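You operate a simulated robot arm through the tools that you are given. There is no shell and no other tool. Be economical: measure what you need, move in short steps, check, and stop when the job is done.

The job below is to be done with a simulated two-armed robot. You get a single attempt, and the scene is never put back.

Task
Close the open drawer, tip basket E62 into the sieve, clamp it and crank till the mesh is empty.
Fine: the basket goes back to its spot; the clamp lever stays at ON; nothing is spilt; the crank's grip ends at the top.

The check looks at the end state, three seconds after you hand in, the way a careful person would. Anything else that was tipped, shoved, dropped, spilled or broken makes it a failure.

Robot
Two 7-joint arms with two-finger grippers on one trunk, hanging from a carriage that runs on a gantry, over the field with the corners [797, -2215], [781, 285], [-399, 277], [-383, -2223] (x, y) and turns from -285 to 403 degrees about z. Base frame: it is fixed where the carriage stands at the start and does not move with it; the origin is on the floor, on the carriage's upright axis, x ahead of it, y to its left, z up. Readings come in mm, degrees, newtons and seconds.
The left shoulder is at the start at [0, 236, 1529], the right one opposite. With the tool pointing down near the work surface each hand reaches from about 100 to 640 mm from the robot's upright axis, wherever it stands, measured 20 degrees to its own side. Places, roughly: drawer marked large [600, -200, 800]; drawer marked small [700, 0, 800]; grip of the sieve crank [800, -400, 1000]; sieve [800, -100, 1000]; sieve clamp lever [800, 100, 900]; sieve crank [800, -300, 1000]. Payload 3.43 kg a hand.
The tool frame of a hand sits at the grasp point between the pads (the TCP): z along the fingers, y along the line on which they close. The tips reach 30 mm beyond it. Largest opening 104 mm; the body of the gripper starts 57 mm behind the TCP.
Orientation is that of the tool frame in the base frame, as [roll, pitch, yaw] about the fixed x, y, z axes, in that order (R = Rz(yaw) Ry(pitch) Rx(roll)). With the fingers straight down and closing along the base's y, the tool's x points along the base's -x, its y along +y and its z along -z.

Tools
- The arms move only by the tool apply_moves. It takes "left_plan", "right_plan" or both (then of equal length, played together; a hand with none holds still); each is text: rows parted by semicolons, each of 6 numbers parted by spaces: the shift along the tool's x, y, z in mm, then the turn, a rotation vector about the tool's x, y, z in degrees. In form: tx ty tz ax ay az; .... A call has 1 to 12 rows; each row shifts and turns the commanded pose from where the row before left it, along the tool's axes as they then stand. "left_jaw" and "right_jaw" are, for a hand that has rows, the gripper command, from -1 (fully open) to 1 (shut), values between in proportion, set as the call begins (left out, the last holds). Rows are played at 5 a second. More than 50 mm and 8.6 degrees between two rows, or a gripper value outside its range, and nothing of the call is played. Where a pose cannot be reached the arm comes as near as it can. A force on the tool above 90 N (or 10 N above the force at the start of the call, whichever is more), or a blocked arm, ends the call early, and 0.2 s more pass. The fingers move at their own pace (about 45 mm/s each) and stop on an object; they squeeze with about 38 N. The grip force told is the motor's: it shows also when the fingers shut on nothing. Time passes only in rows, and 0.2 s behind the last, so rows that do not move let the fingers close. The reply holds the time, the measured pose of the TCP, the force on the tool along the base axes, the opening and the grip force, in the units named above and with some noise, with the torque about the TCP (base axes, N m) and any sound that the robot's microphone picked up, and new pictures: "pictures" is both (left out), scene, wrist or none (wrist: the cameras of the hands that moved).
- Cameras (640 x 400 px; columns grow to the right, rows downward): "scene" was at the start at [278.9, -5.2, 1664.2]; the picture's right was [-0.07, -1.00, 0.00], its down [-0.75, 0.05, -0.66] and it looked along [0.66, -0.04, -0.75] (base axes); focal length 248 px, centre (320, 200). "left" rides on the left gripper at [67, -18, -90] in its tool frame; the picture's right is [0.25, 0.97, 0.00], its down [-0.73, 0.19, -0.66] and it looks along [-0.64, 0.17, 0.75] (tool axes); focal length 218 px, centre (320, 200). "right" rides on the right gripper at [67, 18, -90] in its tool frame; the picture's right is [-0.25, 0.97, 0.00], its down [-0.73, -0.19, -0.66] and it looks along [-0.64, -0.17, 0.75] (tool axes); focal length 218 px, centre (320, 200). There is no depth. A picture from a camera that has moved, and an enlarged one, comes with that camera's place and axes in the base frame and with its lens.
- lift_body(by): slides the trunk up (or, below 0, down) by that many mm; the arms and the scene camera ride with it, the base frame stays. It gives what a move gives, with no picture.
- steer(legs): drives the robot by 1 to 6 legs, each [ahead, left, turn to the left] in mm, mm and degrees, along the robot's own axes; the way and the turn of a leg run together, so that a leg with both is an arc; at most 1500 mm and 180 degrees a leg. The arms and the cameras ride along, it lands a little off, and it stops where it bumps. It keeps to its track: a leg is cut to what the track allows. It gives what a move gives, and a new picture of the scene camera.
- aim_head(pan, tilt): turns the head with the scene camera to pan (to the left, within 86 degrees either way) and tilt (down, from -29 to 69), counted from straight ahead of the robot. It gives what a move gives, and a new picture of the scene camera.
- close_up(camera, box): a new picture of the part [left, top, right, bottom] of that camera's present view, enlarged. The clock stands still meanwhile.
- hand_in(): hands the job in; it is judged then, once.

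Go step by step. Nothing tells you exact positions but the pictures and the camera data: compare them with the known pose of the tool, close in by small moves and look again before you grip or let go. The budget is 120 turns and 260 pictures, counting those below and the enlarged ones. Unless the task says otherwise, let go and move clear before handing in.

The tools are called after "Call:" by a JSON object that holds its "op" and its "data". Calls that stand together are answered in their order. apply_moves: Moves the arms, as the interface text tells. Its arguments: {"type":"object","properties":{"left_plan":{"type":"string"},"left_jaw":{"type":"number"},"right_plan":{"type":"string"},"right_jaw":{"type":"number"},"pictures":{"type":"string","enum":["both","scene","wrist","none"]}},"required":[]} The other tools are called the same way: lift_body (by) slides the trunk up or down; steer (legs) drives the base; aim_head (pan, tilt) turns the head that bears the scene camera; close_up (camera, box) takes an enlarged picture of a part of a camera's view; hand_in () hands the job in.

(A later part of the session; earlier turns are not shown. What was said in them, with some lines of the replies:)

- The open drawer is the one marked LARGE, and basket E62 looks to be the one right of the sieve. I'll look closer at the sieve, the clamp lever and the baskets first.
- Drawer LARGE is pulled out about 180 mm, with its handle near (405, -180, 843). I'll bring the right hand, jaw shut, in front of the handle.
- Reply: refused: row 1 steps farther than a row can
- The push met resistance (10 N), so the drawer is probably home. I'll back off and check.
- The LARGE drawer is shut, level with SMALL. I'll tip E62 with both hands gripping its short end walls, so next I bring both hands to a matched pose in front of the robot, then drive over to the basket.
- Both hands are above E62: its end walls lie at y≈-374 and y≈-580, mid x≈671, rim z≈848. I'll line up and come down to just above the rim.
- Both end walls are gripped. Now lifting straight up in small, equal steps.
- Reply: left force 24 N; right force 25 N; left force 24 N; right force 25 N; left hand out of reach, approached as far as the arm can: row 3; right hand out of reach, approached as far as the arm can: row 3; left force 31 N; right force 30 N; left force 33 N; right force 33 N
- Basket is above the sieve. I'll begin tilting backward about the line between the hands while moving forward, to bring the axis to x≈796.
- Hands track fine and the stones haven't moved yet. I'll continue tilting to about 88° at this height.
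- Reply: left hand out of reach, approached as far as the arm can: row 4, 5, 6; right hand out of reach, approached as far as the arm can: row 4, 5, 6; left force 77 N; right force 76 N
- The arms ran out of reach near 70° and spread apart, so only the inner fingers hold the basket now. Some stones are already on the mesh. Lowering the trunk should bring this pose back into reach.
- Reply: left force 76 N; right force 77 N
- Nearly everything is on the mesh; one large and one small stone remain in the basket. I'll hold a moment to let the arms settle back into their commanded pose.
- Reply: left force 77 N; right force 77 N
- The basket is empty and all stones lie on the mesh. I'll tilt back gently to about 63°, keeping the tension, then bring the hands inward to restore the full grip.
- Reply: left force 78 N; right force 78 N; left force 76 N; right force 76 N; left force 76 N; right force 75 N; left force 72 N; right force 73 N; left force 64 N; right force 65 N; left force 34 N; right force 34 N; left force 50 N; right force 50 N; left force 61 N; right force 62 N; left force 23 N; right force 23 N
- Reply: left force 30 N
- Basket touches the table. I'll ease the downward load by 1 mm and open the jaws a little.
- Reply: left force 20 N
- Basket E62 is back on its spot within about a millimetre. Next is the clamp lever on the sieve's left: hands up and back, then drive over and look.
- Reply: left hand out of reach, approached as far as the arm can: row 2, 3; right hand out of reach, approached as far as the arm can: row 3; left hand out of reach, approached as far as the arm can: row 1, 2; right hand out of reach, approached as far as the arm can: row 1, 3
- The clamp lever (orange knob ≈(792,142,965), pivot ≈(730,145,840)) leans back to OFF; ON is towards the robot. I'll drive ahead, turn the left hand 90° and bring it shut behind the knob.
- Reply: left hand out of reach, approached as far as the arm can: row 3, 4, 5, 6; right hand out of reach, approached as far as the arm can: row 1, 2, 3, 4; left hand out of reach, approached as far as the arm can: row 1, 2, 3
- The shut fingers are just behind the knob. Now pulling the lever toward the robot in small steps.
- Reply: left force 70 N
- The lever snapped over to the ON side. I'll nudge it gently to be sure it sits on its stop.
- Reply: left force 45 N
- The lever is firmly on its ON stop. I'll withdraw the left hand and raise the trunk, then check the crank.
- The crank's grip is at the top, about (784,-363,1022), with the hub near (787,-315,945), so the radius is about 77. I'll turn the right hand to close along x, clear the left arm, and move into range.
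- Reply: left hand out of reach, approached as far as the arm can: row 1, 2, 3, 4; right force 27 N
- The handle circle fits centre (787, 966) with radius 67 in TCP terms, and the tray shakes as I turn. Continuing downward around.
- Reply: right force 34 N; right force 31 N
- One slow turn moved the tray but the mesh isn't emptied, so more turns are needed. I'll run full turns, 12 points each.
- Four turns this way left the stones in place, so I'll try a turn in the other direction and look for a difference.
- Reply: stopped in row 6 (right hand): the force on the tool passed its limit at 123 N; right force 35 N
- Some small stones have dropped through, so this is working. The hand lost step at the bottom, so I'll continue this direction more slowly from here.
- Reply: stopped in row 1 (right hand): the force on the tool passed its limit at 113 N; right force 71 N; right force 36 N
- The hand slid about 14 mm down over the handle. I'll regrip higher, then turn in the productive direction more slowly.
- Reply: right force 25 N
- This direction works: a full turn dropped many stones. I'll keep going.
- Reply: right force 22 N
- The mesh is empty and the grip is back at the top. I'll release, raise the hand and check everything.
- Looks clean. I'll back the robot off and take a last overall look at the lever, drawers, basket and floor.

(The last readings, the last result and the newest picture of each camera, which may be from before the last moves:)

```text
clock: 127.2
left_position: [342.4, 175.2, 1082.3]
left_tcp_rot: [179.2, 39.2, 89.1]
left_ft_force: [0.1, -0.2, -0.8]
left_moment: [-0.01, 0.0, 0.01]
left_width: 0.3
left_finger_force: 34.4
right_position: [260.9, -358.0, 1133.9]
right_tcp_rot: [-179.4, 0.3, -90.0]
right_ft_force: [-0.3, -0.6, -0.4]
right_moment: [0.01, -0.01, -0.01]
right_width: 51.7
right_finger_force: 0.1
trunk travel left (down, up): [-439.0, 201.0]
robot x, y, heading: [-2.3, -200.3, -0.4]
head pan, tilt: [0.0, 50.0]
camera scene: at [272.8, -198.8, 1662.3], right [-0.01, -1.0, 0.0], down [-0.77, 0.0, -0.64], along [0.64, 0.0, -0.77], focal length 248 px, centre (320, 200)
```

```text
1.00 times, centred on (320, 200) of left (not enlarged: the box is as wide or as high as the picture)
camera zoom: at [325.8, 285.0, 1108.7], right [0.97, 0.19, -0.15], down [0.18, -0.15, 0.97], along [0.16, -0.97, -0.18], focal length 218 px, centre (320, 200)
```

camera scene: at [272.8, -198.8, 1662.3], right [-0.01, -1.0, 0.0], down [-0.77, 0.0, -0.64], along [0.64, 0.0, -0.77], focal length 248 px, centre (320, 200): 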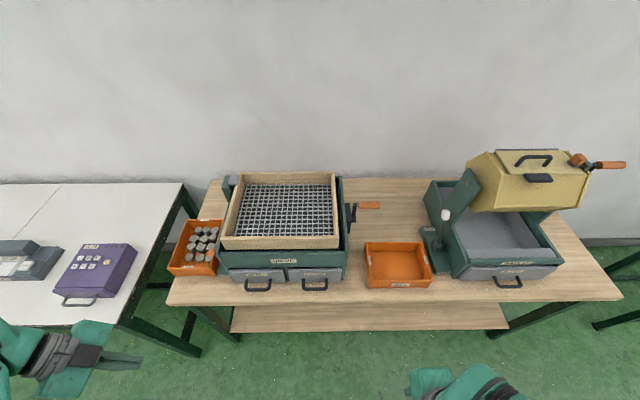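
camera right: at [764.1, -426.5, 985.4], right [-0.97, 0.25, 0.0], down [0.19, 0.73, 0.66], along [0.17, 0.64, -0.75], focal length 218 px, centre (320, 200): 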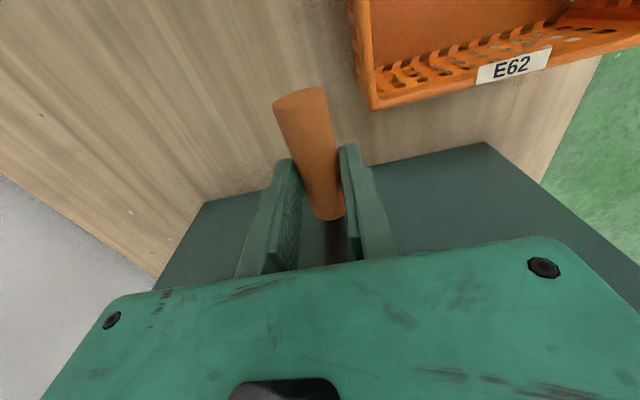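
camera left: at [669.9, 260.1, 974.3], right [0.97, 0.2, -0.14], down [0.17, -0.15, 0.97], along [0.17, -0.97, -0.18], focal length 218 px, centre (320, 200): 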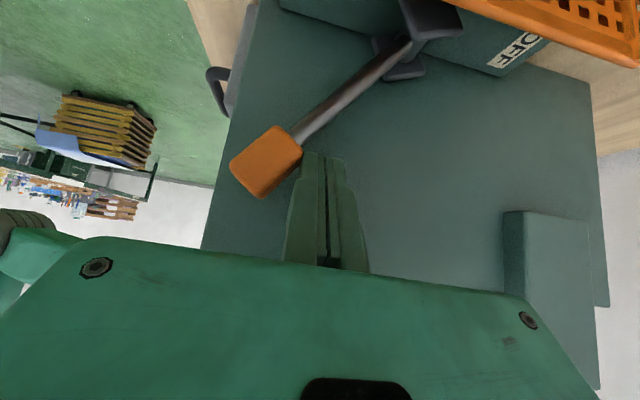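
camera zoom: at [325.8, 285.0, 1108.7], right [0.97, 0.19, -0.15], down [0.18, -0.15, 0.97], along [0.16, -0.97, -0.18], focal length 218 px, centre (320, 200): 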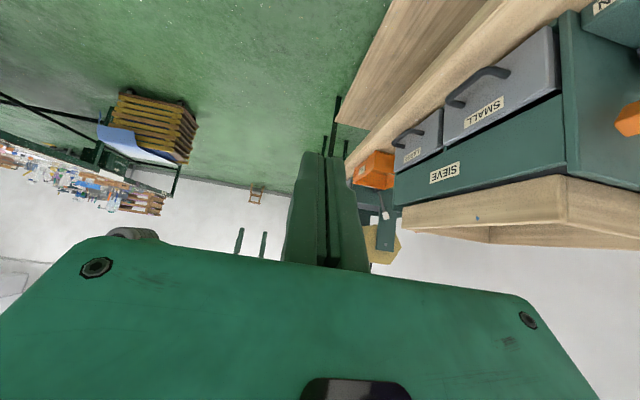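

The drawer is shut, the basket is back on its spot, the lever is at ON, the mesh is empty, the grip is on top and nothing is on the table or floor. Handing in.

Call:
{"op": "hand_in", "data": {}}

```text
The job is handed in.
```

I handed the job in, and every part of it looked done in the last pictures:

- **Drawer:** the LARGE drawer is shut.
- **Basket:** E62 is empty and back on its spot.
- **Clamp:** the lever stands at ON.
- **Mesh:** it is empty. The stones only dropped once I cranked toward the robot over the top.
- **Crank:** the grip is at the top.
- **Spills:** I saw nothing spilt.
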